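You operate a simulated robot arm through the tools that you are given. There is no shell and no other tool.

You are at the controls of a simulated robot arm. One attempt, no reset.

Task
Pack the pale crate on the gauge stretch of the parts bench. At the end: the yellow tag marked "pass" from the press end of the parts bench is in the pale crate; the grey driver is on the white box (marked "LOCK"); the blue brake pad is in the pale crate; the green brush stands where the grey driver stood; whatever was shut is shut again. Leave all else as you found it, and nothing knocked over. Set down upright: grey driver.
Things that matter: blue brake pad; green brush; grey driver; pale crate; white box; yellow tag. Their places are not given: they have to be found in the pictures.

The check looks at the end state, three seconds after you hand in, the way a careful person would. Anything else that was tipped, shoved, dropped, spilled or broken makes it a failure.

Robot
A 7-joint arm with a two-finger gripper, fixed in place. Base frame: the origin is on the floor under the middle of its stand, x ahead of it, y to its left, z up; the work surface is at about z = 0.88. Units: m, degrees, N and s.
With the tool pointing down near the work surface it reaches from about 0.34 to 0.72 m from the base axis. Its first joint turns from -66.0 to 66.0 degrees. Payload 2.45 kg.
The tool frame sits at the grasp point between the pads (the TCP): z along the fingers, y along the line on which they close. The tips reach 0.026 m beyond it. The gripper opens to 0.096 m; its body begins 0.069 m behind the TCP.
Orientation is that of the tool frame in the base frame, as a unit quaternion [x, y, z, w]. With the fingers straight down and closing along the base's y, the tool's x points along the base's -x, its y along +y and its z along -z.

Tools
- The arm moves only by the tool apply_moves. Its argument "deltas" is a list of rows, each an object of numbers (a shift or turn left out is 0, a gripper value left out holds the last): "x", "y", "z": the shift along the tool's x, y, z in m; "wx", "wy", "wz": the turn, a rotation vector about the tool's x, y, z in degrees; "grip": the closure, from 0 (fully open) to 1 (shut). In form: [{"x": .., "y": .., "z": .., "wx": .., "wy": .., "wz": .., "grip": ..}, ...]. A call has 1 to 20 rows; each row is the pose to reach, as a shift and turn from the pose commanded when the call began, along the tool's axes at that moment. Rows are played at 5 a second. More than 0.05 m and 8.6 degrees between two rows, or a gripper value outside its range, and nothing of the call is played. A pose out of reach is approached as far as the arm can. The call stops where the force on the tool passes 40 N (or 10 N more than at its start, if that is more) or the arm is blocked; 0.2 s more then pass. The fingers move at their own pace (about 0.05 m/s each) and stop on an object; they squeeze with about 45 N. The grip force told is the motor's: it shows also when the fingers shut on nothing. Time passes only in rows, and 0.2 s behind the last, so rows that repeat a pose let the fingers close. It gives the time, the measured TCP pose, the force on the tool (base axes), the opening and the grip force at its end, in the units of the frame above (readings bear some noise), with the torque about the TCP (base axes, N m) and any sound that the robot's microphone picked up.
- Cameras (640 x 400 px; columns grow to the right, rows downward): "scene" is fixed at [0.1633, -0.3877, 1.4251]; the picture's right is [0.81, -0.58, 0.00], its down [-0.32, -0.45, -0.84] and it looks along [0.48, 0.68, -0.55] (base axes); focal length 214 px, centre (320, 200). "wrist" rides on the gripper at [0.082, 0.003, -0.098] in the tool frame; the picture's right is [-0.04, 1.00, 0.00], its down [-0.73, -0.03, -0.68] and it looks along [-0.68, -0.03, 0.73] (tool axes); focal length 256 px, centre (320, 200).
- get_image(camera): a new picture of that camera. No time passes.
- probe_pixels(camera, pixels): for up to 12 pixels [column, row] of the newest picture of that camera ("zoom" is the newest enlarged one), the place [x, y, z] in the base frame of the surface seen there, good to about 0.003 m. No time passes.
- inspect(camera, box): a new picture of the part [left, top, right, bottom] of that camera's present view, enlarged. No time passes.
- sign_off(): hands the job in; it is judged then, once.

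Open the gripper and draw the arm clear of the work before you hand the job in, unless the task says otherwise.

The tools are called after "Call:" by a JSON object that holds its "method" and its "body". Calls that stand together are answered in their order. apply_moves: Moves the arm, as the interface text tells. Its arguments: {"type":"object","properties":{"deltas":{"type":"array","items":{"type":"object","properties":{"x":{"type":"number"},"y":{"type":"number"},"z":{"type":"number"},"wx":{"type":"number"},"wy":{"type":"number"},"wz":{"type":"number"},"grip":{"type":"number"}}}}},"required":["deltas"]} The other tools are called the same way: get_image (camera) takes a picture; probe_pixels (camera, pixels) gives the place of the surface under pixels of a picture; inspect (camera, box) takes an enlarged picture of a part of a camera's view; sign_off () hands the job in.

At the start:

```text
t: 0.0
position: [0.4889, 0.0967, 1.2563]
orientation: [0.0, 1.0, 0.001, -0.001]
force: [-0.2, -0.4, 0.1]
torque: [0.0, 0.01, -0.02]
width: 0.0959
grip_force: 0.1
```

scene: 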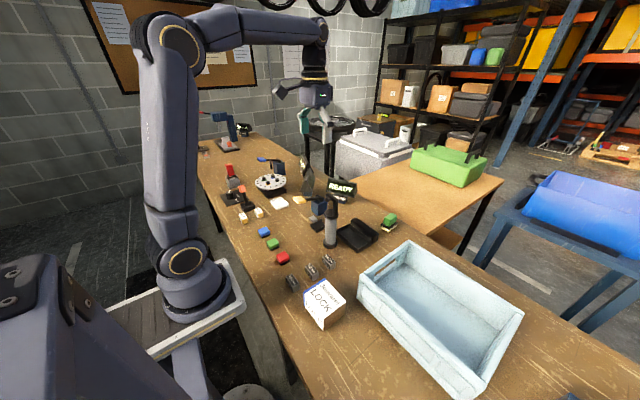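
wrist: 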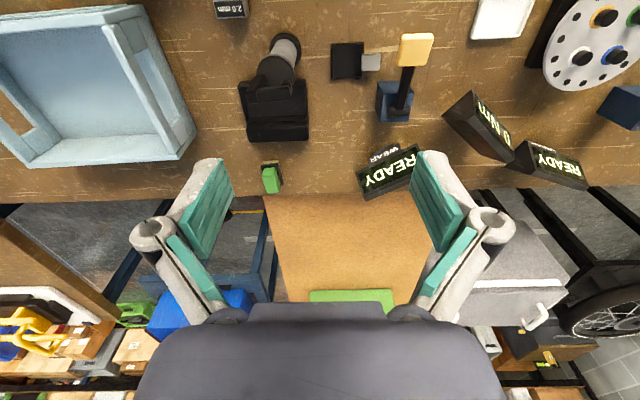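

I start by enlarging the parts of the scene picture where the bench items sit (columns 190-410, rows 130-330) to identify the items.

Call:
{"method": "inspect", "body": {"camera": "scene", "box": [190, 110, 350, 210]}}

Call:
{"method": "inspect", "body": {"camera": "scene", "box": [240, 180, 420, 330]}}

Call:
{"method": "inspect", "body": {"camera": "wrist", "box": [200, 0, 640, 220]}}

```text
4.00 times, centred on (270, 160) of scene
```

zoom: 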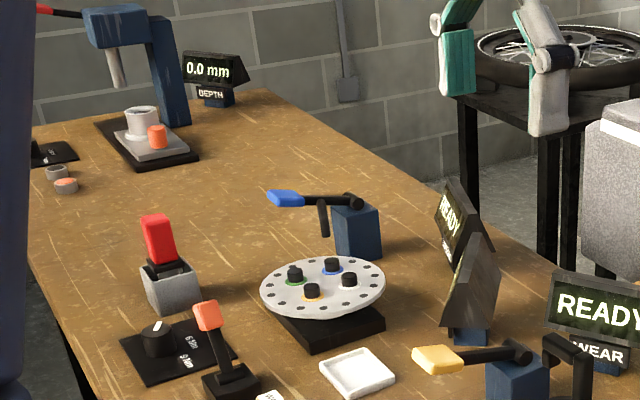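

```text
2.67 times, centred on (330, 255) of scene
```

zoom: 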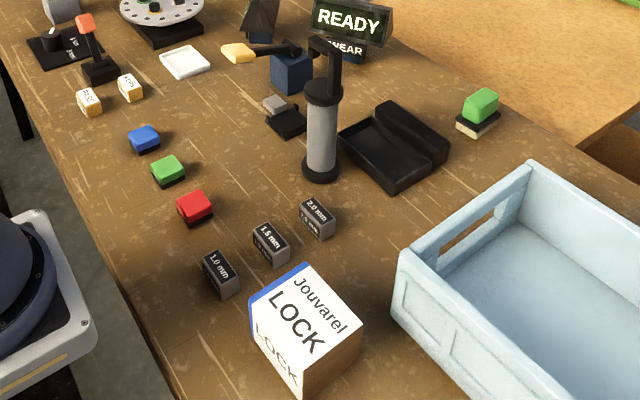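

```text
1.45 times, centred on (420, 110) of wrist
```

zoom: 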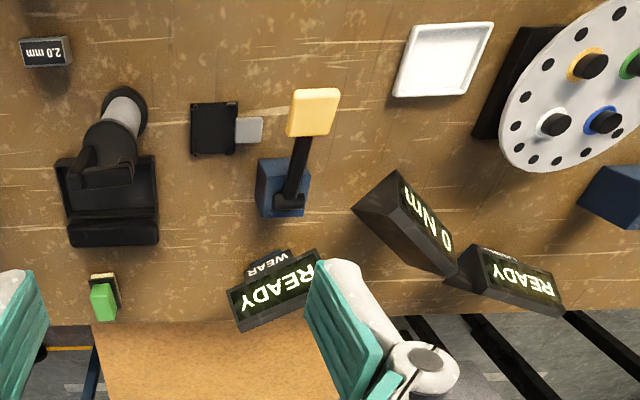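

The tags lie near (242,216) and (258,212), the pads at (264,231), (273,244), (283,258). I zoom in further to read the marks.

Call:
{"method": "inspect", "body": {"camera": "scene", "box": [225, 195, 305, 245]}}

Call:
{"method": "inspect", "body": {"camera": "scene", "box": [190, 110, 270, 160]}}

Call:
{"method": "inspect", "body": {"camera": "scene", "box": [280, 240, 380, 340]}}

Call:
{"method": "inspect", "body": {"camera": "scene", "box": [300, 170, 420, 250]}}

Call:
{"method": "inspect", "body": {"camera": "scene", "box": [340, 230, 540, 400]}}

```text
8.00 times, centred on (265, 220) of scene
```

zoom: 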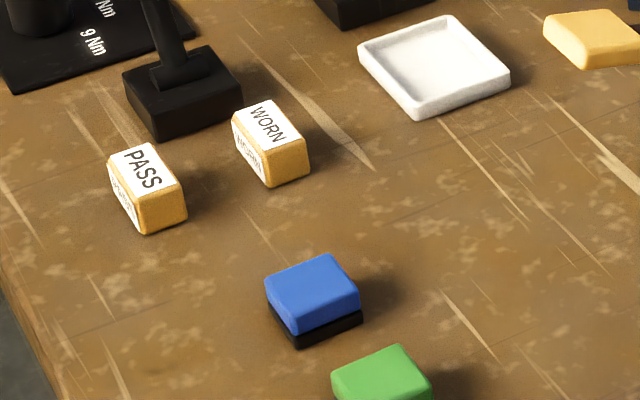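

```text
8.00 times, centred on (230, 135) of scene
```

zoom: 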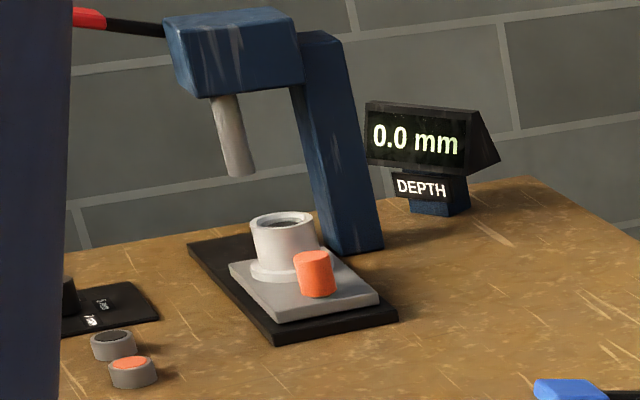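

```text
4.00 times, centred on (330, 290) of scene
```

zoom: 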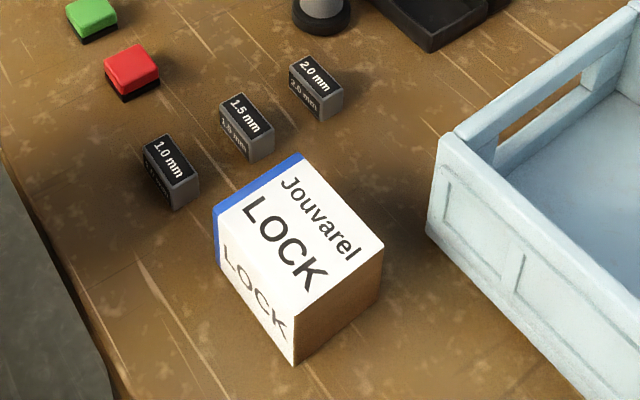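

```text
5.00 times, centred on (360, 210) of scene
```

zoom: 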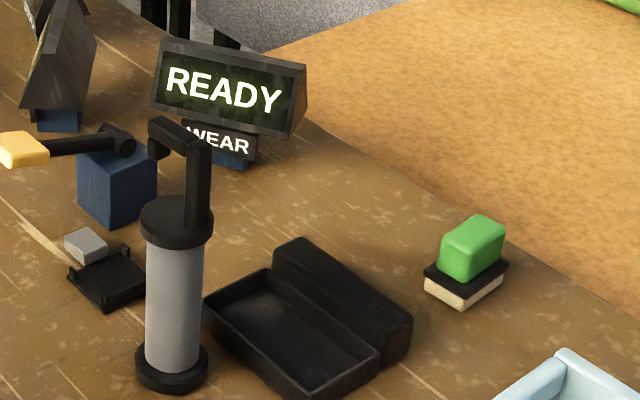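

```text
2.35 times, centred on (440, 315) of scene
```

zoom: 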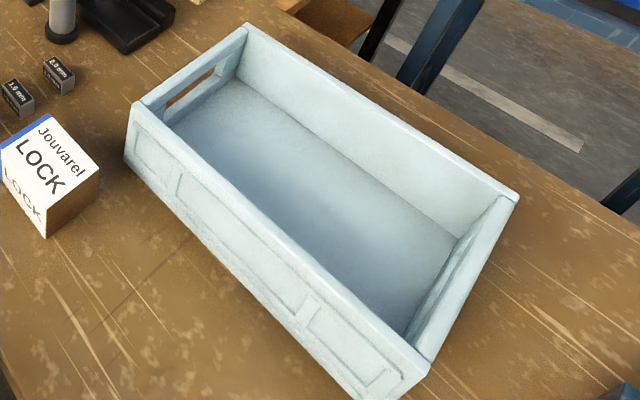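

PASS tag is at (243,218), WORN at (259,212); blue pad at (264,231); driver at (330,228); brush at (389,222); box at (323,303). I probe these for positions.

Call:
{"method": "get_image", "body": {"camera": "scene"}}

Call:
{"method": "probe_pixels", "body": {"camera": "scene", "pixels": [[243, 216], [258, 211], [264, 231], [273, 243], [283, 257], [331, 215], [330, 244], [390, 217], [388, 228], [325, 295], [313, 300], [340, 215]]}}

Call:
{"method": "probe_pixels", "body": {"camera": "scene", "pixels": [[360, 276], [408, 242], [522, 312], [470, 396], [430, 300], [355, 238], [350, 222], [326, 263], [310, 268], [293, 281], [318, 226], [340, 185]]}}

```text
taken
```

scene: 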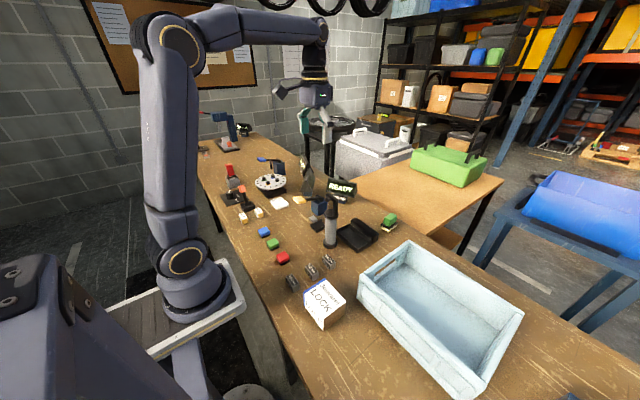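

```text
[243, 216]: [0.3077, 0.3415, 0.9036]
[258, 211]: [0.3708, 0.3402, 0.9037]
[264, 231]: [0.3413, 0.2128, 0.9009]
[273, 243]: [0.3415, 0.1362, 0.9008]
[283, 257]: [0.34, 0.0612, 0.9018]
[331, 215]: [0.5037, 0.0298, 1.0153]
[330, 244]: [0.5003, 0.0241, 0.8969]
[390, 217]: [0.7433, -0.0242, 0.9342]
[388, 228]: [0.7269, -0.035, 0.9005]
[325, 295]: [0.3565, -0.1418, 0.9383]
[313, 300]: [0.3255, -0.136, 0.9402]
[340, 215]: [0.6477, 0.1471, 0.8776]
```

```text
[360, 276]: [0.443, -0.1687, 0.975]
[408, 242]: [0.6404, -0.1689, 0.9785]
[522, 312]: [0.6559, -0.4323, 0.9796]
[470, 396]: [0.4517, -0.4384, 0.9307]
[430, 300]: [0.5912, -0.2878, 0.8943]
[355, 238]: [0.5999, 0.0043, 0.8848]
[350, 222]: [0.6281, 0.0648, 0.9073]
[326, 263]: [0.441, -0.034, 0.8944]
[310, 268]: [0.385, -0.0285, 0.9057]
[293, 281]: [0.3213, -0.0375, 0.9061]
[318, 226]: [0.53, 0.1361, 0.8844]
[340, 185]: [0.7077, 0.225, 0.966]
```

Coordinates are clear; surface at about 0.88. I move the arm high up over the left part of the bench to look at the press end for any other tags, before touching anything.

Call:
{"method": "apply_moves", "body": {"deltas": [{"x": 0.01, "y": 0.03}, {"x": 0.03, "y": 0.07}, {"x": 0.05, "y": 0.11}, {"x": 0.07, "y": 0.15}, {"x": 0.09, "y": 0.19}, {"x": 0.11, "y": 0.23}, {"x": 0.12, "y": 0.27}, {"x": 0.12, "y": 0.3}, {"x": 0.12, "y": 0.3}]}}

Call:
{"method": "get_image", "body": {"camera": "wrist"}}

Call:
{"method": "get_image", "body": {"camera": "scene"}}

```text
t: 2.0
position: [0.3687, 0.3974, 1.2582]
orientation: [0.0, 1.0, 0.0, 0.0]
force: [0.0, -0.2, 0.2]
torque: [0.02, 0.02, 0.0]
width: 0.0961
grip_force: 0.0
```

```text
taken
```

wrist: 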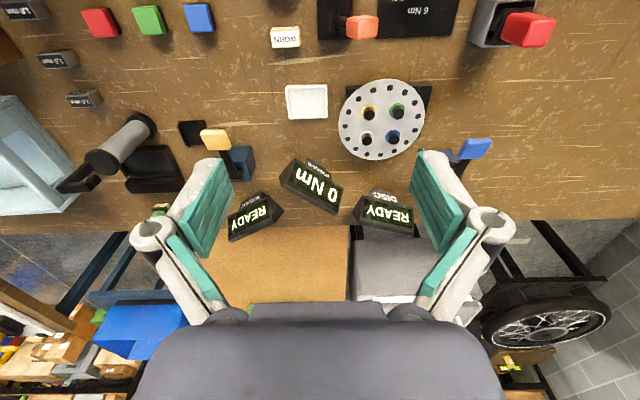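

```text
taken
```

scene: 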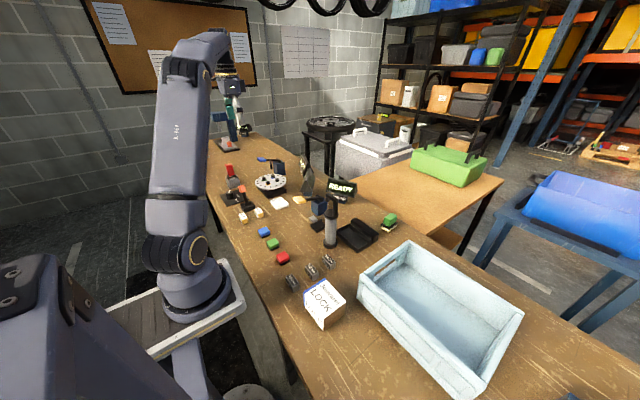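

The picture shows WORN tag at (285,37), the spinner and levers, but not the press. I rotate the wrist about its axis so the camera looks toward +y (the press end).

Call:
{"method": "apply_moves", "body": {"deltas": [{"wz": -8}, {"wz": -16}, {"wz": -24}, {"wz": -32}, {"wz": -40}, {"wz": -48}, {"wz": -56}, {"wz": -64}, {"wz": -72}, {"wz": -72}]}}

Call:
{"method": "get_image", "body": {"camera": "wrist"}}

```text
t: 4.2
position: [0.3699, 0.3962, 1.2572]
orientation: [-0.589, 0.808, 0.0, 0.0]
force: [-0.7, 0.8, 0.0]
torque: [0.0, 0.01, -0.02]
width: 0.0962
grip_force: 0.1
```

```text
taken
```

wrist: 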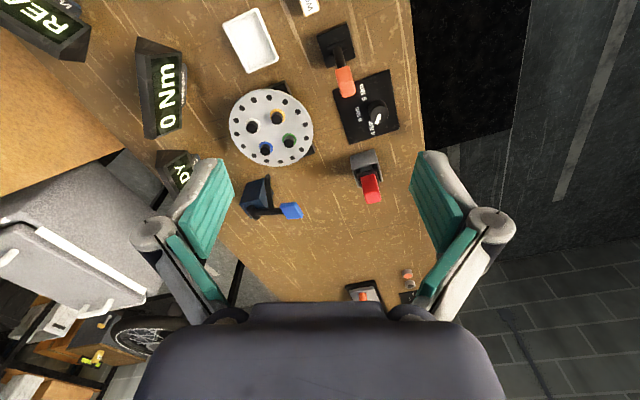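

No other yellow tag shows in this view; the press lies at the bottom (365,292). I check the scene's press end again now that the arm has moved, as well as the bench's near right end.

Call:
{"method": "inspect", "body": {"camera": "scene", "box": [185, 100, 305, 230]}}

Call:
{"method": "inspect", "body": {"camera": "scene", "box": [480, 250, 640, 400]}}

```text
3.08 times, centred on (245, 165) of scene
```

zoom: 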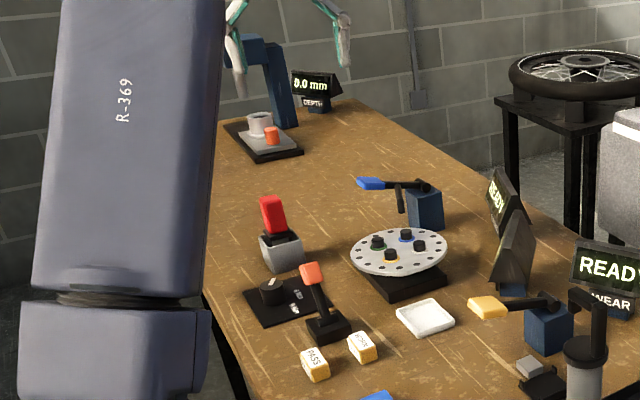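

```text
2.67 times, centred on (560, 325) of scene
```

zoom: 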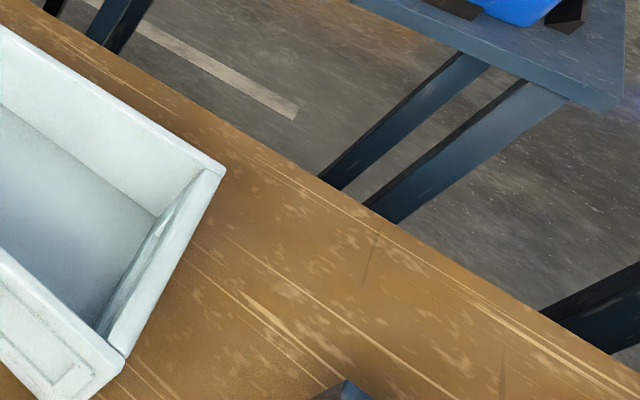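

I see only one PASS tag at (314,362) in the zoom. Now I turn the wrist back and travel high toward the right end to survey there.

Call:
{"method": "apply_moves", "body": {"deltas": [{"wz": 8}, {"wz": 16}, {"wz": 24}, {"wz": 32}, {"wz": 40}, {"wz": 48}, {"wz": 56}, {"wz": 64}, {"wz": 72}, {"wz": 72}]}}

Call:
{"method": "apply_moves", "body": {"deltas": [{"y": -0.04}, {"y": -0.08}, {"y": -0.12}, {"y": -0.16}, {"y": -0.2}, {"y": -0.24}, {"y": -0.28}, {"y": -0.32}, {"y": -0.36}, {"y": -0.4}, {"y": -0.44}, {"y": -0.48}, {"y": -0.52}, {"y": -0.56}, {"y": -0.6}, {"y": -0.64}, {"y": -0.64}]}}

Call:
{"method": "get_image", "body": {"camera": "wrist"}}

Call:
{"method": "get_image", "body": {"camera": "scene"}}

```text
t: 6.4
position: [0.369, 0.3985, 1.2569]
orientation: [0.001, 1.0, 0.0, 0.0]
force: [-0.4, -0.2, -0.4]
torque: [-0.01, 0.01, 0.01]
width: 0.0961
grip_force: 0.1
```

```text
t: 10.0
position: [0.3679, -0.2441, 1.2581]
orientation: [0.0, 1.0, 0.001, 0.0]
force: [-0.1, 0.1, 0.0]
torque: [0.02, 0.02, 0.02]
width: 0.0963
grip_force: 0.1
```

```text
taken
```

wrist: 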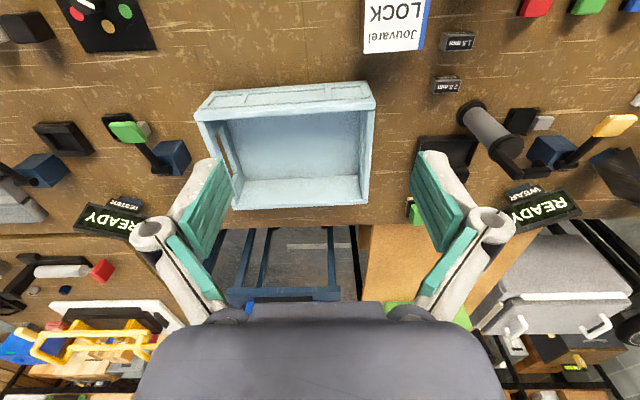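

```text
taken
```

scene: 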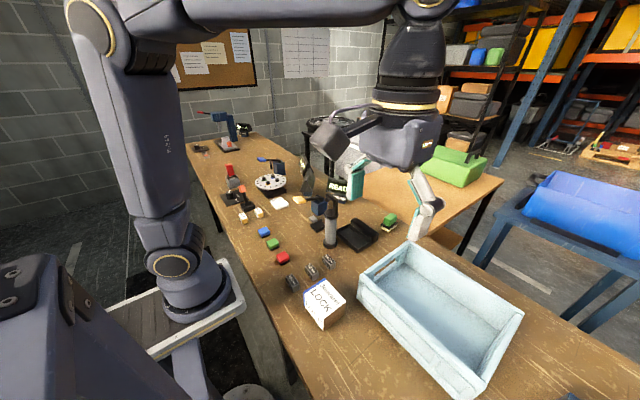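

The right end has only other stations. I probe the crate rim corners, box and driver here in the wrist picture.

Call:
{"method": "probe_pixels", "body": {"camera": "wrist", "pixels": [[205, 103], [367, 90], [365, 204], [240, 204], [290, 140], [395, 40], [367, 48], [416, 48], [425, 5], [475, 112], [510, 165], [415, 212]]}}

Call:
{"method": "inspect", "body": {"camera": "wrist", "box": [400, 60, 640, 240]}}

Call:
{"method": "inspect", "body": {"camera": "scene", "box": [290, 180, 370, 260]}}

```text
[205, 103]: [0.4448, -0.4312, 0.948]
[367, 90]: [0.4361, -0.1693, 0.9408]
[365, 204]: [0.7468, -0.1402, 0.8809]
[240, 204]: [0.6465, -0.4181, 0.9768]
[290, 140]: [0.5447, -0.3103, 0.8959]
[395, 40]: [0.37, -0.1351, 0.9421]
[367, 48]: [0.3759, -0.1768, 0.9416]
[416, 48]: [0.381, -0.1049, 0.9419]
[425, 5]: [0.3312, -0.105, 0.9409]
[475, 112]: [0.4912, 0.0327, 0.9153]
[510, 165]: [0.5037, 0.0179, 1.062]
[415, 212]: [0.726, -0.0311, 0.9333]
```

```text
2.22 times, centred on (520, 150) of wrist
```

zoom: 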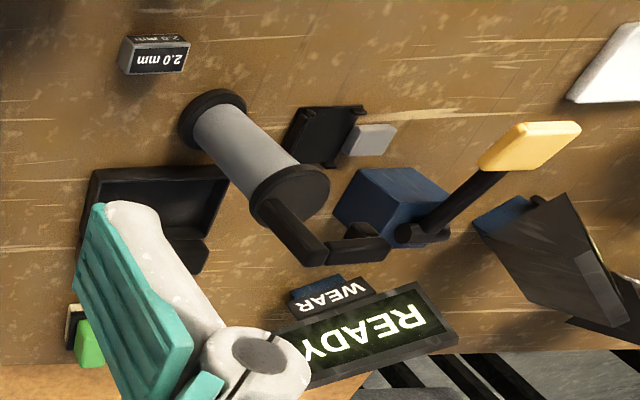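

```text
5.00 times, centred on (330, 220) of scene
```

zoom: 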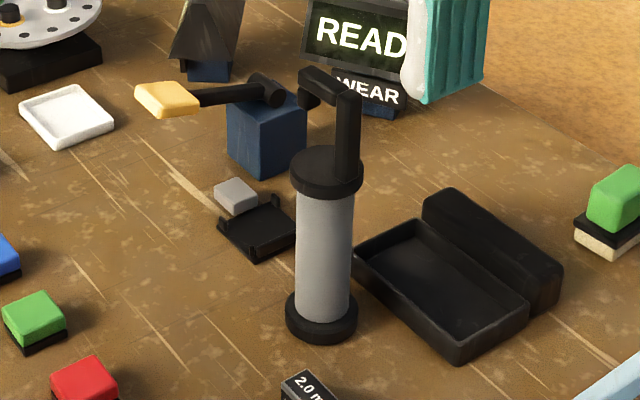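

I probe the driver's parts in this zoom: cap, post top, hook, cylinder edges, base.

Call:
{"method": "probe_pixels", "body": {"camera": "zoom", "pixels": [[302, 250], [350, 250], [326, 250], [320, 160], [322, 335], [348, 95], [318, 78], [290, 318], [355, 320], [325, 185], [307, 100], [345, 150]]}}

```text
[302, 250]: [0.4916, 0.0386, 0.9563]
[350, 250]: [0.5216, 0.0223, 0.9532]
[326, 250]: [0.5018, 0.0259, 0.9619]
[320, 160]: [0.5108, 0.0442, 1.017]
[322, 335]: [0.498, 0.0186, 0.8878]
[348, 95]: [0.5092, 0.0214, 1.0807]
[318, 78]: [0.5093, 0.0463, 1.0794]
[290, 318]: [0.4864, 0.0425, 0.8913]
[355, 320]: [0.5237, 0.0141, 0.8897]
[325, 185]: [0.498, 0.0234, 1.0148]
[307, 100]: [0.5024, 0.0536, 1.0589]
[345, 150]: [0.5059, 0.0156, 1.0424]
```

The driver is upright, axis near (0.51,0.035), top of its hook at about z=1.08, cap at about 1.015. I zoom more on its cap and on the brush and box for exact edges.

Call:
{"method": "inspect", "body": {"camera": "scene", "box": [310, 190, 350, 250]}}

Call:
{"method": "inspect", "body": {"camera": "scene", "box": [370, 200, 410, 240]}}

Call:
{"method": "inspect", "body": {"camera": "scene", "box": [295, 270, 355, 335]}}

```text
6.67 times, centred on (330, 220) of scene
```

zoom: 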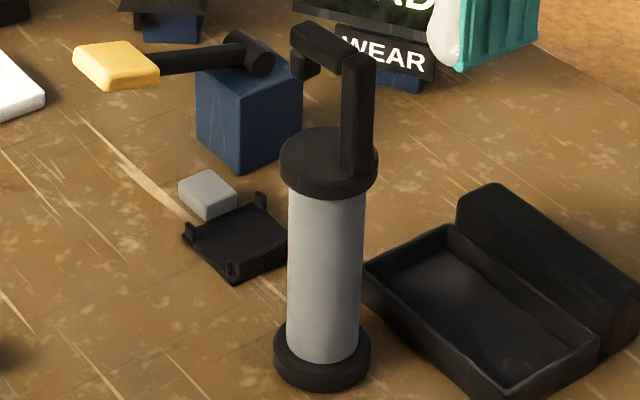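

```text
10.00 times, centred on (390, 220) of scene
```

zoom: 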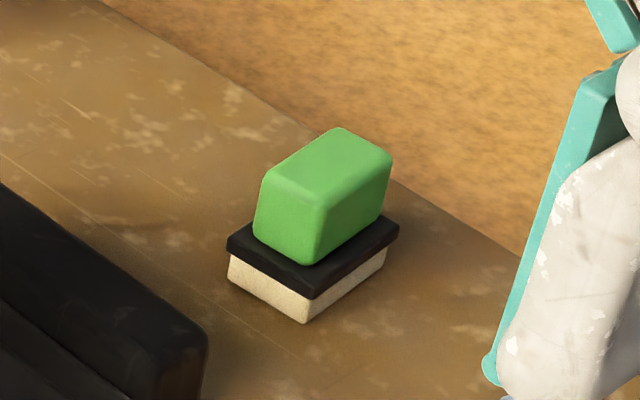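

```text
6.15 times, centred on (325, 302) of scene
```

zoom: 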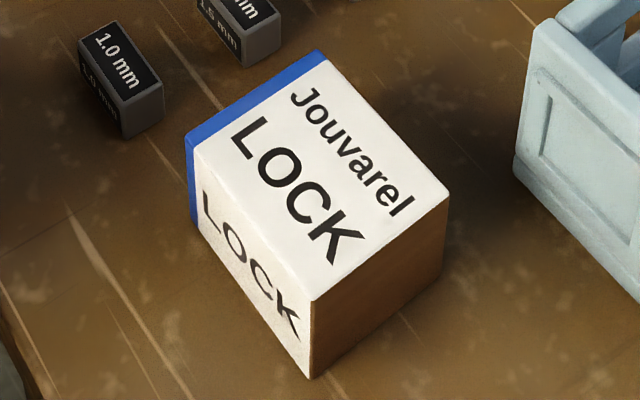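

I probe the box's top corners and lower corners in this zoom.

Call:
{"method": "probe_pixels", "body": {"camera": "zoom", "pixels": [[318, 60], [195, 142], [310, 292], [440, 198], [318, 175], [310, 360], [438, 270], [230, 190]]}}

Call:
{"method": "inspect", "body": {"camera": "scene", "box": [315, 190, 345, 250]}}

```text
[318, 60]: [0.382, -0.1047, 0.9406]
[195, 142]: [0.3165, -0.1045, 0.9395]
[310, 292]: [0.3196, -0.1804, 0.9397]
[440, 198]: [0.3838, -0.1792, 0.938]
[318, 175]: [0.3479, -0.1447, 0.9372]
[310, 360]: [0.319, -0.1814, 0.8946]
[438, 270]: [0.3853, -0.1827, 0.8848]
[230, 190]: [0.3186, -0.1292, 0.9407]
```

```text
6.67 times, centred on (330, 220) of scene
```

zoom: 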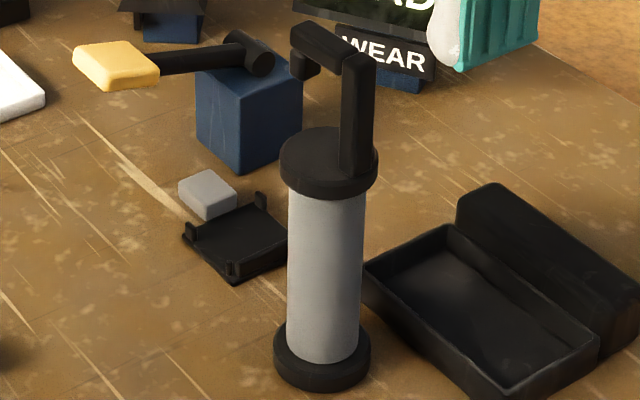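

I probe the driver's cap edges and post in this enlarged picture.

Call:
{"method": "probe_pixels", "body": {"camera": "zoom", "pixels": [[283, 165], [375, 165], [322, 190], [322, 182], [330, 130], [292, 270], [359, 270], [276, 350], [367, 352], [320, 385], [300, 72], [360, 62]]}}

Call:
{"method": "probe_pixels", "body": {"camera": "zoom", "pixels": [[325, 202], [325, 270], [318, 365], [325, 345], [310, 160], [320, 30], [345, 62], [370, 70], [355, 160], [295, 30], [330, 170], [360, 180]]}}

```text
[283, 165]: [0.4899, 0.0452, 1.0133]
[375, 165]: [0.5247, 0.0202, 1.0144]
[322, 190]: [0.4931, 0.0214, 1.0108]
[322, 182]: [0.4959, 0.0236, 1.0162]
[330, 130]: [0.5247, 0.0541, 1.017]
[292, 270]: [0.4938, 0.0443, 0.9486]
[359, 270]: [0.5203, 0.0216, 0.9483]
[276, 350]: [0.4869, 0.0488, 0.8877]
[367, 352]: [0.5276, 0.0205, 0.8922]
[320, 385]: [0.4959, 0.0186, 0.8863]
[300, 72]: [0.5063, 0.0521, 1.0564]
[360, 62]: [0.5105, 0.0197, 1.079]
```

```text
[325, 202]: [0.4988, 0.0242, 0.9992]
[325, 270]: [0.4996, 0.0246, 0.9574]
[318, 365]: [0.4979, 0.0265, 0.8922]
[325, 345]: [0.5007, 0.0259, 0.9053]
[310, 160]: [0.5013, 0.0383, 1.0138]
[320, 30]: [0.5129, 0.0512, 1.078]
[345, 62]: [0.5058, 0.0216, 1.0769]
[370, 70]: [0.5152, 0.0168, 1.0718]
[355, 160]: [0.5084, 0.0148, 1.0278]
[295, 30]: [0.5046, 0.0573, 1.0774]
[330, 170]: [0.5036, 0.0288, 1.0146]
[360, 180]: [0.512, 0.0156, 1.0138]
```

The driver's axis is near (0.509,0.036), cap z 1.003–1.017, crank top 1.08; box top centre (0.350,-0.143,0.940). I move high to above the driver, turning the wrist 90° so that the fingers will close along x (clear of the crank, which lies along y).

Call:
{"method": "apply_moves", "body": {"deltas": [{"x": -0.012, "y": 0.023, "wz": 7.5}, {"x": -0.024, "y": 0.046, "wz": 15}, {"x": -0.036, "y": 0.07, "wz": 22.5}, {"x": -0.048, "y": 0.093, "wz": 30}, {"x": -0.06, "y": 0.117, "wz": 37.5}, {"x": -0.072, "y": 0.14, "wz": 45}, {"x": -0.084, "y": 0.163, "wz": 52.5}, {"x": -0.095, "y": 0.187, "wz": 60}, {"x": -0.107, "y": 0.21, "wz": 67.5}, {"x": -0.119, "y": 0.233, "wz": 75}, {"x": -0.13, "y": 0.257, "wz": 82.5}, {"x": -0.141, "y": 0.28, "wz": 90}, {"x": -0.141, "y": 0.28, "z": 0.03, "wz": 90}, {"x": -0.141, "y": 0.28, "z": 0.03, "wz": 90}]}}

Call:
{"method": "get_image", "body": {"camera": "wrist"}}

Call:
{"method": "get_image", "body": {"camera": "scene"}}

```text
t: 13.0
position: [0.5094, 0.0371, 1.2276]
orientation: [0.707, 0.707, 0.0, 0.0]
force: [0.1, 0.2, 0.0]
torque: [-0.02, 0.04, -0.05]
width: 0.096
grip_force: 0.0
```

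```text
taken
```

wrist: 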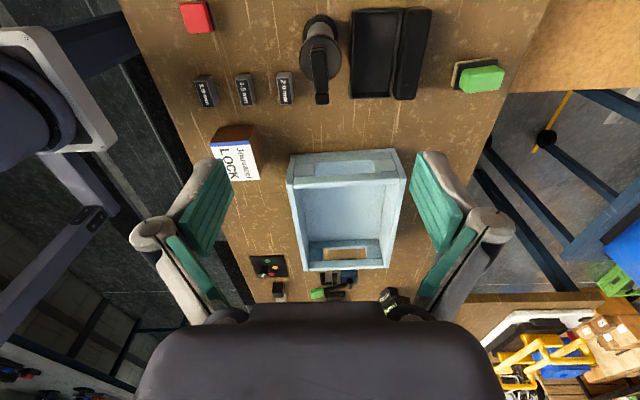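

```text
taken
```

scene: 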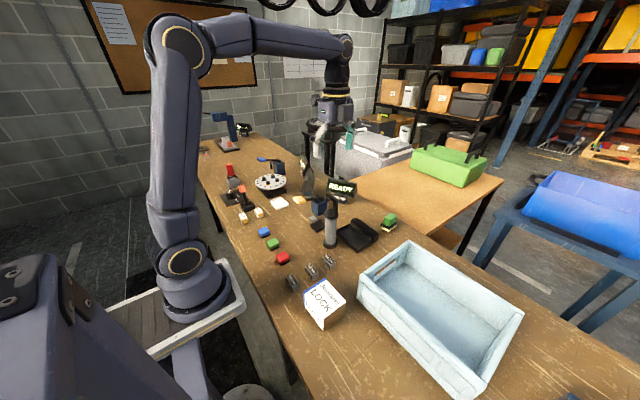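

The driver sits at column ~320 of the wrist picture, so x is centred. I zoom there to verify the y of its axis.

Call:
{"method": "inspect", "body": {"camera": "wrist", "box": [270, 0, 370, 110]}}

```text
3.64 times, centred on (320, 55) of wrist
```

zoom: 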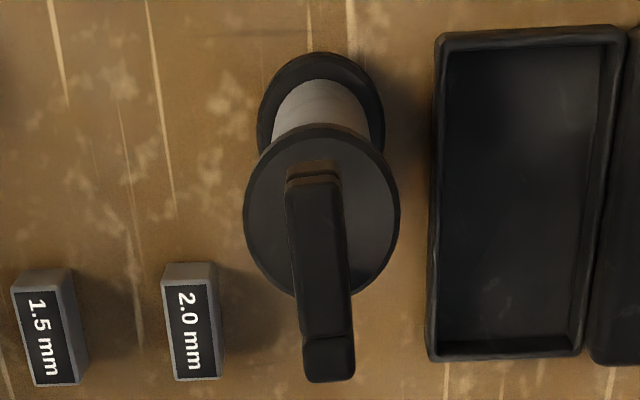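

Call:
{"method": "probe_pixels", "body": {"camera": "zoom", "pixels": [[320, 130], [252, 215], [393, 215], [285, 270], [365, 275], [320, 58], [262, 100], [380, 110], [315, 185], [330, 330], [330, 375], [345, 285]]}}

```text
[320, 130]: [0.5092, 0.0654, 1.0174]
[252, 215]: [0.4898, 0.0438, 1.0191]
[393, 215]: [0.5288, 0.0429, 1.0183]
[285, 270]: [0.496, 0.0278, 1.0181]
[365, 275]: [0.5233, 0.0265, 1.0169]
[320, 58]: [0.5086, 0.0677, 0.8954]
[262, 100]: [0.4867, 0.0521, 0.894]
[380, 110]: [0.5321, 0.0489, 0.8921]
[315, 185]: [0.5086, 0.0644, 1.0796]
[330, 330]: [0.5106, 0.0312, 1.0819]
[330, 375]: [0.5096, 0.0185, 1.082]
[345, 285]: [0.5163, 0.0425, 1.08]
```

The wrist probes put the axis at about (0.509, 0.042) with cap radius 0.022 and crank top 1.081. I lower toward z=1.03 with the fingers open, slowing near the end.

Call:
{"method": "apply_moves", "body": {"deltas": [{"x": 0.005, "z": 0.02}, {"x": 0.005, "z": 0.05}, {"x": 0.005, "z": 0.08}, {"x": 0.005, "z": 0.11}, {"x": 0.005, "z": 0.14}, {"x": 0.005, "z": 0.165}, {"x": 0.005, "z": 0.185}, {"x": 0.005, "z": 0.195}, {"x": 0.005, "z": 0.195}]}}

Call:
{"method": "get_image", "body": {"camera": "wrist"}}

Call:
{"method": "inspect", "body": {"camera": "scene", "box": [280, 150, 400, 260]}}

```text
t: 15.0
position: [0.5115, 0.0424, 1.0325]
orientation: [0.707, 0.707, 0.0, 0.0]
force: [0.3, -0.7, -0.2]
torque: [0.03, 0.0, 0.02]
width: 0.0959
grip_force: 0.1
```

```text
taken
```

wrist: 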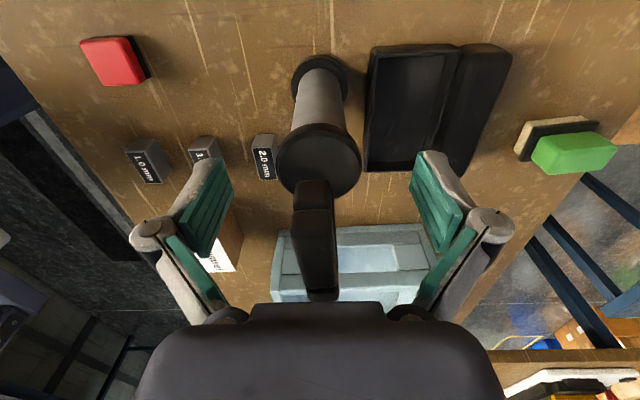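

```text
3.64 times, centred on (340, 205) of scene
```

zoom: 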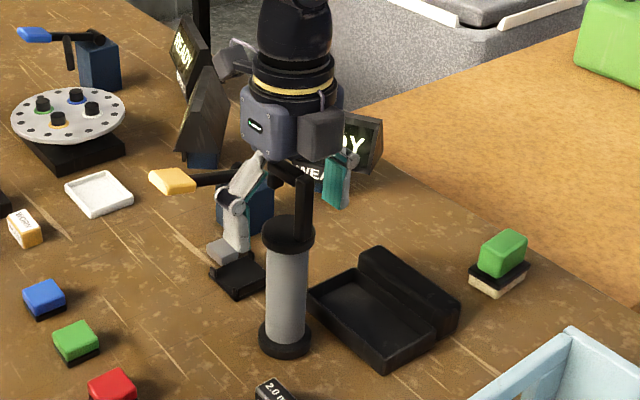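

The cap's circle is centred around (318,161) in the wrist view. I probe the cap here again to pin down y before descending the last bit.

Call:
{"method": "probe_pixels", "body": {"camera": "wrist", "pixels": [[318, 127], [281, 162], [356, 162], [295, 185], [345, 185], [300, 178], [318, 62], [298, 80], [344, 80], [314, 200], [318, 290]]}}

```text
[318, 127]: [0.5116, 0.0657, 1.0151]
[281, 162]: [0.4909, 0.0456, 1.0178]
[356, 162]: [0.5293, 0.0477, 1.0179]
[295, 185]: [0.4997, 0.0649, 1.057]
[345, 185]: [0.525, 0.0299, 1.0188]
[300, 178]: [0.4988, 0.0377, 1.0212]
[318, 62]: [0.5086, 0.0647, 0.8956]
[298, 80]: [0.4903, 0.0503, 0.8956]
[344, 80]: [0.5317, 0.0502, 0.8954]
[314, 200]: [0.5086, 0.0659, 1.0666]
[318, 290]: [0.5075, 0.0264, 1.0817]
```

The axis is at y≈0.043, so the fingers are centred. I go down 14 mm more and close on the cap.

Call:
{"method": "apply_moves", "body": {"deltas": [{"z": 0.005}, {"z": 0.01}, {"z": 0.014}, {"z": 0.014}, {"z": 0.014, "grip": 1}, {"z": 0.014, "grip": 1}, {"z": 0.014, "grip": 1}, {"z": 0.014, "grip": 1}, {"z": 0.014, "grip": 1}, {"z": 0.014, "grip": 1}]}}

Call:
{"method": "get_image", "body": {"camera": "wrist"}}

Call:
{"method": "inspect", "body": {"camera": "scene", "box": [280, 150, 400, 260]}}

```text
t: 17.2
position: [0.5101, 0.0412, 1.0189]
orientation: [0.707, 0.708, 0.0, 0.0]
force: [-2.7, -0.7, 4.1]
torque: [0.03, 0.21, 0.03]
width: 0.0451
grip_force: 44.8
```

```text
taken
```

wrist: 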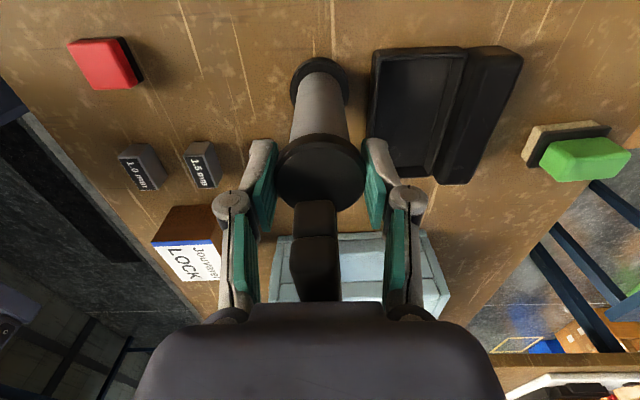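

```text
3.64 times, centred on (340, 205) of scene
```

zoom: 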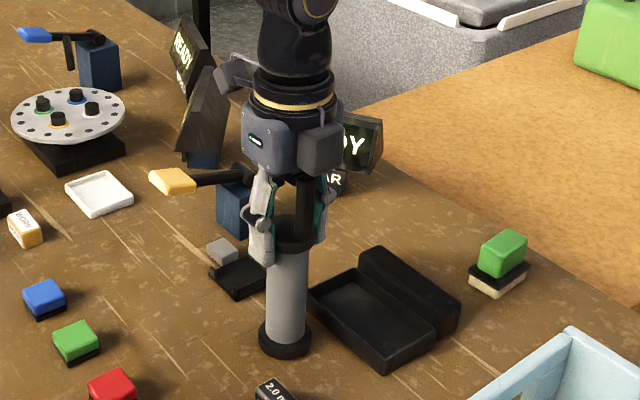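

Gripped at 0.045 m with 44.8 N. I lift slowly a few centimetres to test the hold.

Call:
{"method": "apply_moves", "body": {"deltas": [{"z": -0.004}, {"z": -0.01}, {"z": -0.02}, {"z": -0.035}, {"z": -0.05}, {"z": -0.05}]}}

Call:
{"method": "inspect", "body": {"camera": "scene", "box": [280, 130, 400, 260]}}

```text
t: 18.6
position: [0.512, 0.0404, 1.069]
orientation: [0.707, 0.708, 0.0, -0.001]
force: [0.6, -0.3, -5.3]
torque: [-0.02, -0.05, -0.02]
width: 0.045
grip_force: 45.3
```

```text
3.08 times, centred on (340, 195) of scene
```

zoom: 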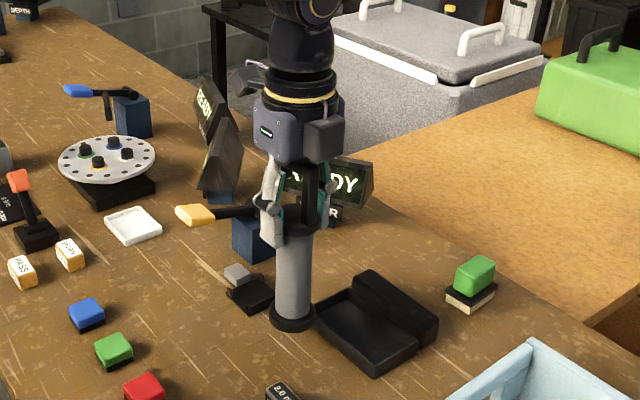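

Lift holds (weight about 5.3 N) and the driver hangs straight. I raise it 7 cm more, then carry it over to above the box centre (0.350,-0.143).

Call:
{"method": "apply_moves", "body": {"deltas": [{"z": -0.025}, {"z": -0.05}, {"z": -0.07}, {"z": -0.07, "x": -0.02, "y": -0.017}, {"z": -0.07, "x": -0.045, "y": -0.039}, {"z": -0.07, "x": -0.07, "y": -0.06}, {"z": -0.07, "x": -0.095, "y": -0.082}, {"z": -0.07, "x": -0.12, "y": -0.103}, {"z": -0.07, "x": -0.145, "y": -0.125}, {"z": -0.07, "x": -0.17, "y": -0.146}, {"z": -0.07, "x": -0.186, "y": -0.16}, {"z": -0.07, "x": -0.186, "y": -0.16}, {"z": -0.07, "x": -0.186, "y": -0.16}]}}

Call:
{"method": "get_image", "body": {"camera": "wrist"}}

Call:
{"method": "inspect", "body": {"camera": "scene", "box": [250, 150, 410, 350]}}

```text
t: 21.4
position: [0.3495, -0.1454, 1.1386]
orientation: [0.707, 0.707, 0.0, -0.001]
force: [0.6, 0.4, -5.2]
torque: [-0.05, 0.0, -0.01]
width: 0.0449
grip_force: 45.1
```

```text
taken
```

wrist: 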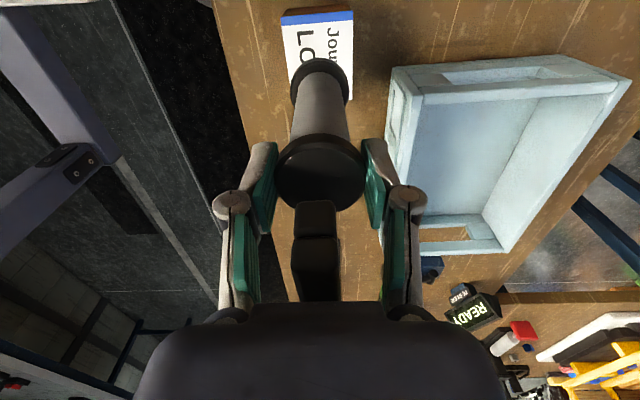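

```text
2.00 times, centred on (330, 250) of scene
```

zoom: 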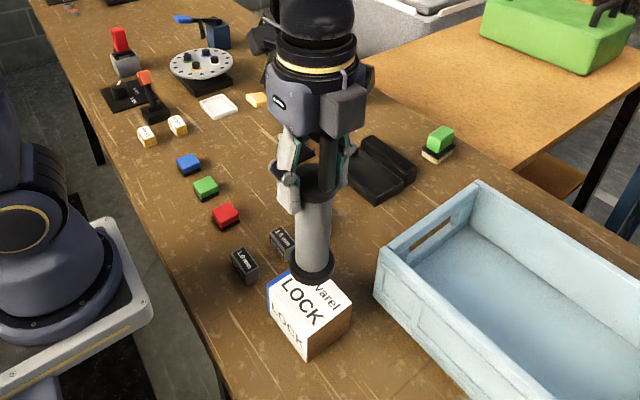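

The driver hangs over the box. I lower it in steps to just above the top, then slowly to contact.

Call:
{"method": "apply_moves", "body": {"deltas": [{"z": 0.02}, {"z": 0.04}, {"z": 0.05}, {"z": 0.053}, {"z": 0.053}]}}

Call:
{"method": "inspect", "body": {"camera": "scene", "box": [280, 190, 380, 340]}}

Call:
{"method": "inspect", "body": {"camera": "wrist", "box": [240, 0, 400, 130]}}

```text
t: 22.6
position: [0.351, -0.1439, 1.0836]
orientation: [0.708, 0.706, 0.0, 0.001]
force: [-0.5, -0.4, -6.0]
torque: [0.03, 0.03, -0.02]
width: 0.045
grip_force: 45.4
```

```text
2.67 times, centred on (330, 265) of scene
```

zoom: 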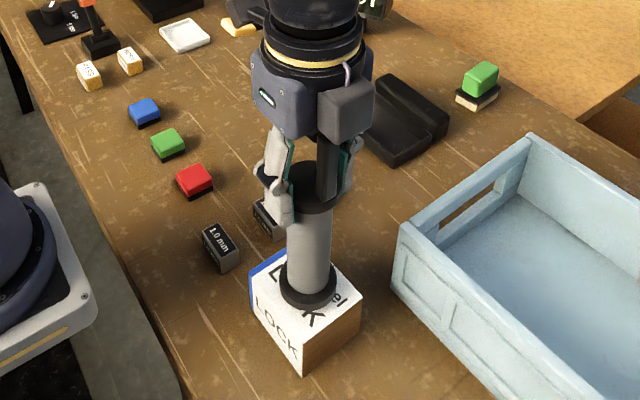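

```text
3.08 times, centred on (320, 65) of wrist
```

zoom: 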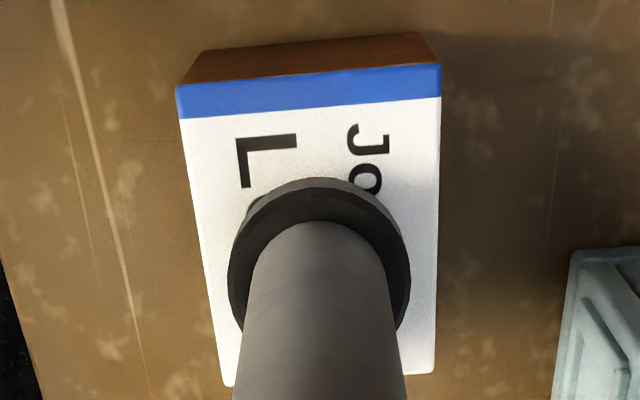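

Base looks well centred on the box. I lower in 1–2 mm steps until contact.

Call:
{"method": "apply_moves", "body": {"deltas": [{"z": 0.002}, {"z": 0.004}, {"z": 0.0055}, {"z": 0.0055}]}}

```text
t: 23.6
position: [0.3512, -0.1452, 1.0812]
orientation: [0.707, 0.707, 0.0, -0.001]
force: [-0.3, -0.4, -5.3]
torque: [0.0, 0.02, 0.01]
width: 0.0446
grip_force: 44.9
```

Still hanging freely (force -5.3 N). I continue down in small steps.

Call:
{"method": "apply_moves", "body": {"deltas": [{"z": 0.001}, {"z": 0.002}, {"z": 0.003}, {"z": 0.003}]}}

```text
t: 24.6
position: [0.3513, -0.1458, 1.0781]
orientation: [0.707, 0.707, 0.0, 0.002]
force: [-5.6, 4.4, 35.3]
torque: [-0.04, 0.19, 0.15]
width: 0.0449
grip_force: 45.1
```

Contact: the force went up to +35 N. I back off slightly to unload before opening.

Call:
{"method": "apply_moves", "body": {"deltas": [{"z": -0.0005}, {"z": -0.001}, {"z": -0.001}]}}

```text
t: 25.4
position: [0.3511, -0.1452, 1.0777]
orientation: [0.707, 0.707, 0.0, 0.0]
force: [2.4, -1.8, 11.3]
torque: [-0.67, -0.49, 0.05]
width: 0.0445
grip_force: 45.7
```

Still about 11 N on the box; I ease off a bit more.

Call:
{"method": "apply_moves", "body": {"deltas": [{"z": -0.0003}, {"z": -0.0005}, {"z": -0.0005}]}}

Call:
{"method": "inspect", "body": {"camera": "scene", "box": [280, 190, 380, 340]}}

```text
t: 26.2
position: [0.3491, -0.1452, 1.0778]
orientation: [0.707, 0.707, -0.001, -0.001]
force: [0.2, 0.3, -5.3]
torque: [-0.01, -0.01, 0.02]
width: 0.0447
grip_force: 45.0
```

```text
2.67 times, centred on (330, 265) of scene
```

zoom: 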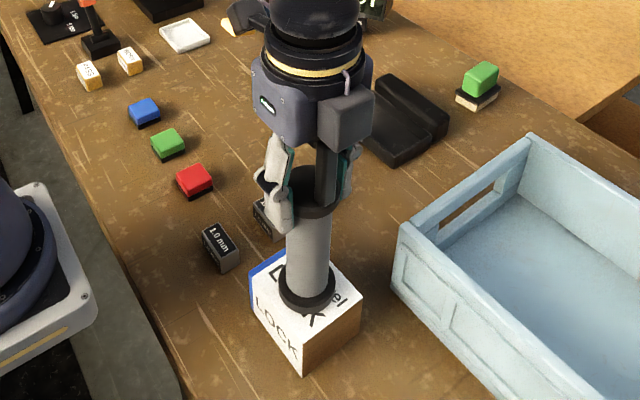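

The driver now hangs a hair (<1 mm) above the box. I open the fingers and let it stand.

Call:
{"method": "apply_moves", "body": {"deltas": [{"grip": 0.75}, {"grip": 0.5}, {"grip": 0.25}, {"grip": 0}, {"grip": 0}, {"grip": 0}]}}

Call:
{"method": "get_image", "body": {"camera": "wrist"}}

Call:
{"method": "inspect", "body": {"camera": "scene", "box": [280, 190, 380, 340]}}

```text
t: 27.6
position: [0.3499, -0.1449, 1.0783]
orientation: [0.707, 0.707, -0.001, 0.0]
force: [0.3, -0.1, 0.9]
torque: [-0.01, -0.02, 0.0]
width: 0.0962
grip_force: 0.2
```

```text
taken
```

wrist: 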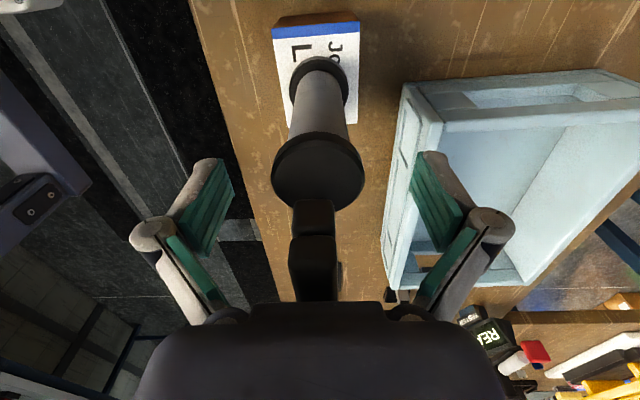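

```text
2.67 times, centred on (330, 265) of scene
```

zoom: 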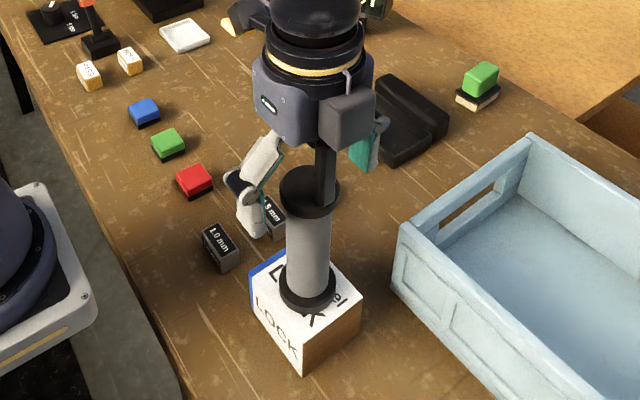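

The driver stands on the box, force back to zero. I rise straight up 15 cm, then turn the wrist back and go to a viewing spot behind the brush.

Call:
{"method": "apply_moves", "body": {"deltas": [{"z": -0.02}, {"z": -0.06}, {"z": -0.1}, {"z": -0.15}, {"z": -0.15, "x": 0.01, "y": 0.017, "wz": -7.5}, {"z": -0.15, "x": 0.019, "y": 0.035, "wz": -15}, {"z": -0.15, "x": 0.028, "y": 0.052, "wz": -22.5}, {"z": -0.15, "x": 0.038, "y": 0.07, "wz": -30}, {"z": -0.15, "x": 0.047, "y": 0.087, "wz": -37.5}, {"z": -0.15, "x": 0.057, "y": 0.105, "wz": -45}, {"z": -0.15, "x": 0.066, "y": 0.122, "wz": -52.5}, {"z": -0.15, "x": 0.076, "y": 0.14, "wz": -60}, {"z": -0.15, "x": 0.085, "y": 0.157, "wz": -67.5}, {"z": -0.15, "x": 0.095, "y": 0.175, "wz": -75}, {"z": -0.15, "x": 0.105, "y": 0.192, "wz": -82.5}, {"z": -0.15, "x": 0.114, "y": 0.21, "wz": -90}, {"z": -0.15, "x": 0.114, "y": 0.21, "wz": -90}, {"z": -0.15, "x": 0.114, "y": 0.21, "wz": -90}]}}

Call:
{"method": "get_image", "body": {"camera": "wrist"}}

Call:
{"method": "get_image", "body": {"camera": "scene"}}

```text
t: 31.4
position: [0.5616, -0.0301, 1.2288]
orientation: [0.001, 1.0, 0.0, 0.0]
force: [0.1, 0.5, -0.4]
torque: [0.02, -0.02, -0.01]
width: 0.0959
grip_force: 0.0
```

```text
taken
```

wrist: 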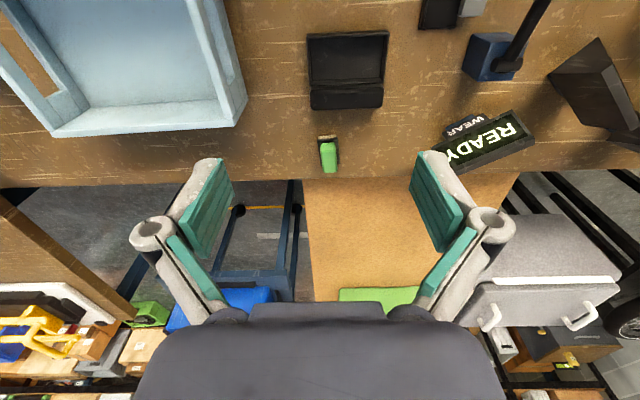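

```text
taken
```

scene: 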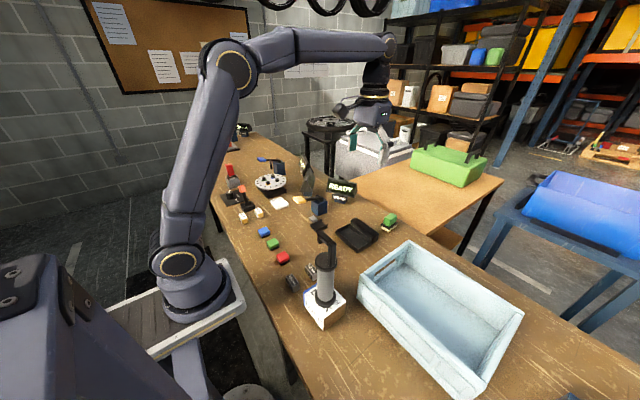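

The driver stands well. The brush is at (329,155) in the wrist picture; I zoom on it.

Call:
{"method": "inspect", "body": {"camera": "wrist", "box": [300, 125, 360, 180]}}

```text
7.27 times, centred on (330, 152) of wrist
```

zoom: 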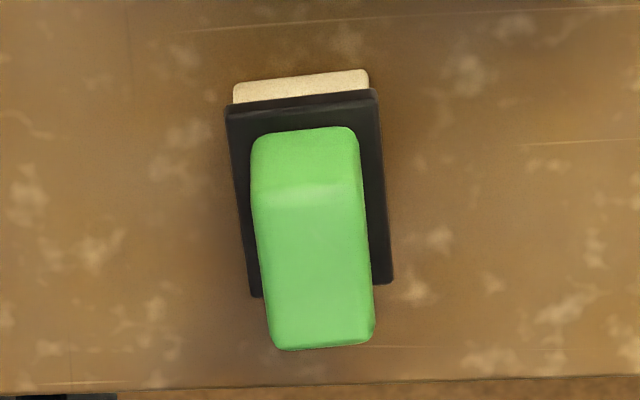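

Call:
{"method": "probe_pixels", "body": {"camera": "zoom", "pixels": [[305, 135], [305, 185], [262, 240], [362, 240], [320, 340], [285, 340], [365, 330], [262, 195], [352, 190], [235, 130], [385, 270], [300, 90]]}}

```text
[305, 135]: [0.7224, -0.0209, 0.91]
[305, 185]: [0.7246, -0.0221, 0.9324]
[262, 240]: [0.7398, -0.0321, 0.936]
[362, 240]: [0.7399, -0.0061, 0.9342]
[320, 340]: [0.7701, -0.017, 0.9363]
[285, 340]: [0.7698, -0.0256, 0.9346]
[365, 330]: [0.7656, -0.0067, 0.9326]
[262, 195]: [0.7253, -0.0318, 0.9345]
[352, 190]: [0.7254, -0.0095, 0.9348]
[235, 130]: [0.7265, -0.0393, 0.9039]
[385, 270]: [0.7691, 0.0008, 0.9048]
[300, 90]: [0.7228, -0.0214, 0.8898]
```

The brush handle spans x 0.722–0.771, y −0.033…−0.006, top z 0.935, plate top 0.905. It is near the reach limit, so I tilt the fingers 20° outward and come above it at z≈1.0.

Call:
{"method": "apply_moves", "body": {"deltas": [{"x": -0.025, "y": 0.002, "z": 0.025, "wy": -4}, {"x": -0.05, "y": 0.004, "z": 0.055, "wy": -8}, {"x": -0.075, "y": 0.006, "z": 0.085, "wy": -12}, {"x": -0.1, "y": 0.008, "z": 0.115, "wy": -16}, {"x": -0.125, "y": 0.0098, "z": 0.145, "wy": -20}, {"x": -0.155, "y": 0.0098, "z": 0.175, "wy": -20}, {"x": -0.178, "y": 0.0098, "z": 0.2, "wy": -20}, {"x": -0.178, "y": 0.0098, "z": 0.2223, "wy": -20}, {"x": -0.178, "y": 0.0098, "z": 0.2223, "wy": -20}]}}

Call:
{"method": "get_image", "body": {"camera": "wrist"}}

Call:
{"method": "inspect", "body": {"camera": "scene", "box": [330, 150, 450, 250]}}

```text
t: 33.4
position: [0.7373, -0.02, 1.0059]
orientation: [0.0, 0.985, 0.0, 0.173]
force: [0.5, 0.0, 0.4]
torque: [0.01, 0.0, 0.0]
width: 0.0961
grip_force: 0.0
```

```text
taken
```

wrist: 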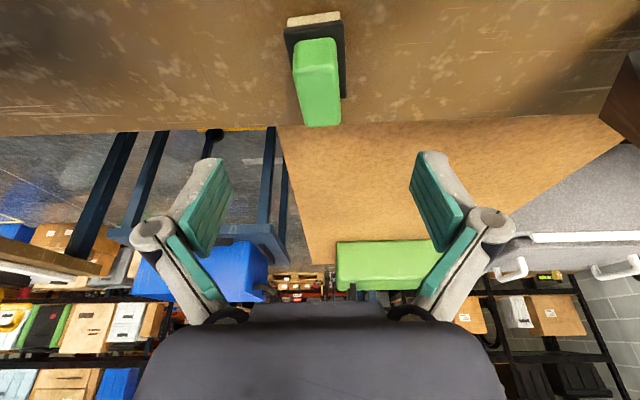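

```text
4.00 times, centred on (390, 200) of scene
```

zoom: 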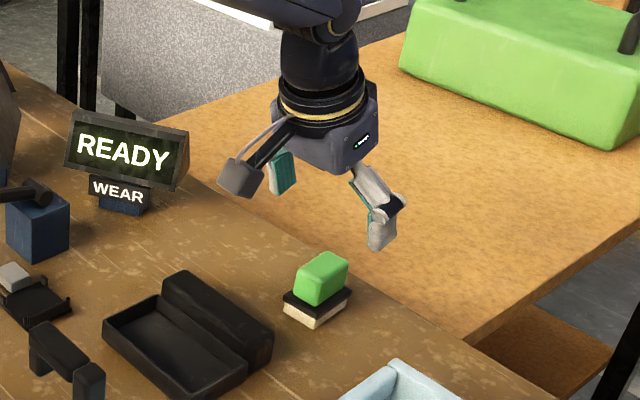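

Tilt reached. The handle appears at columns ~293–341; I probe its edges here.

Call:
{"method": "probe_pixels", "body": {"camera": "wrist", "pixels": [[296, 70], [337, 70], [300, 110], [339, 110], [316, 66], [321, 122], [316, 42], [297, 45], [334, 45]]}}

```text
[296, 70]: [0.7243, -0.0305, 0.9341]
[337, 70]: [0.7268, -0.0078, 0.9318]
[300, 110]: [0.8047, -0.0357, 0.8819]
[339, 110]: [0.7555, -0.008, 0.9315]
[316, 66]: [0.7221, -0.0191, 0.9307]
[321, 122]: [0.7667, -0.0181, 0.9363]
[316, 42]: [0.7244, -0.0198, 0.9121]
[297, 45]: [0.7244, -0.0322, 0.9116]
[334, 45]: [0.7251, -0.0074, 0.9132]
```

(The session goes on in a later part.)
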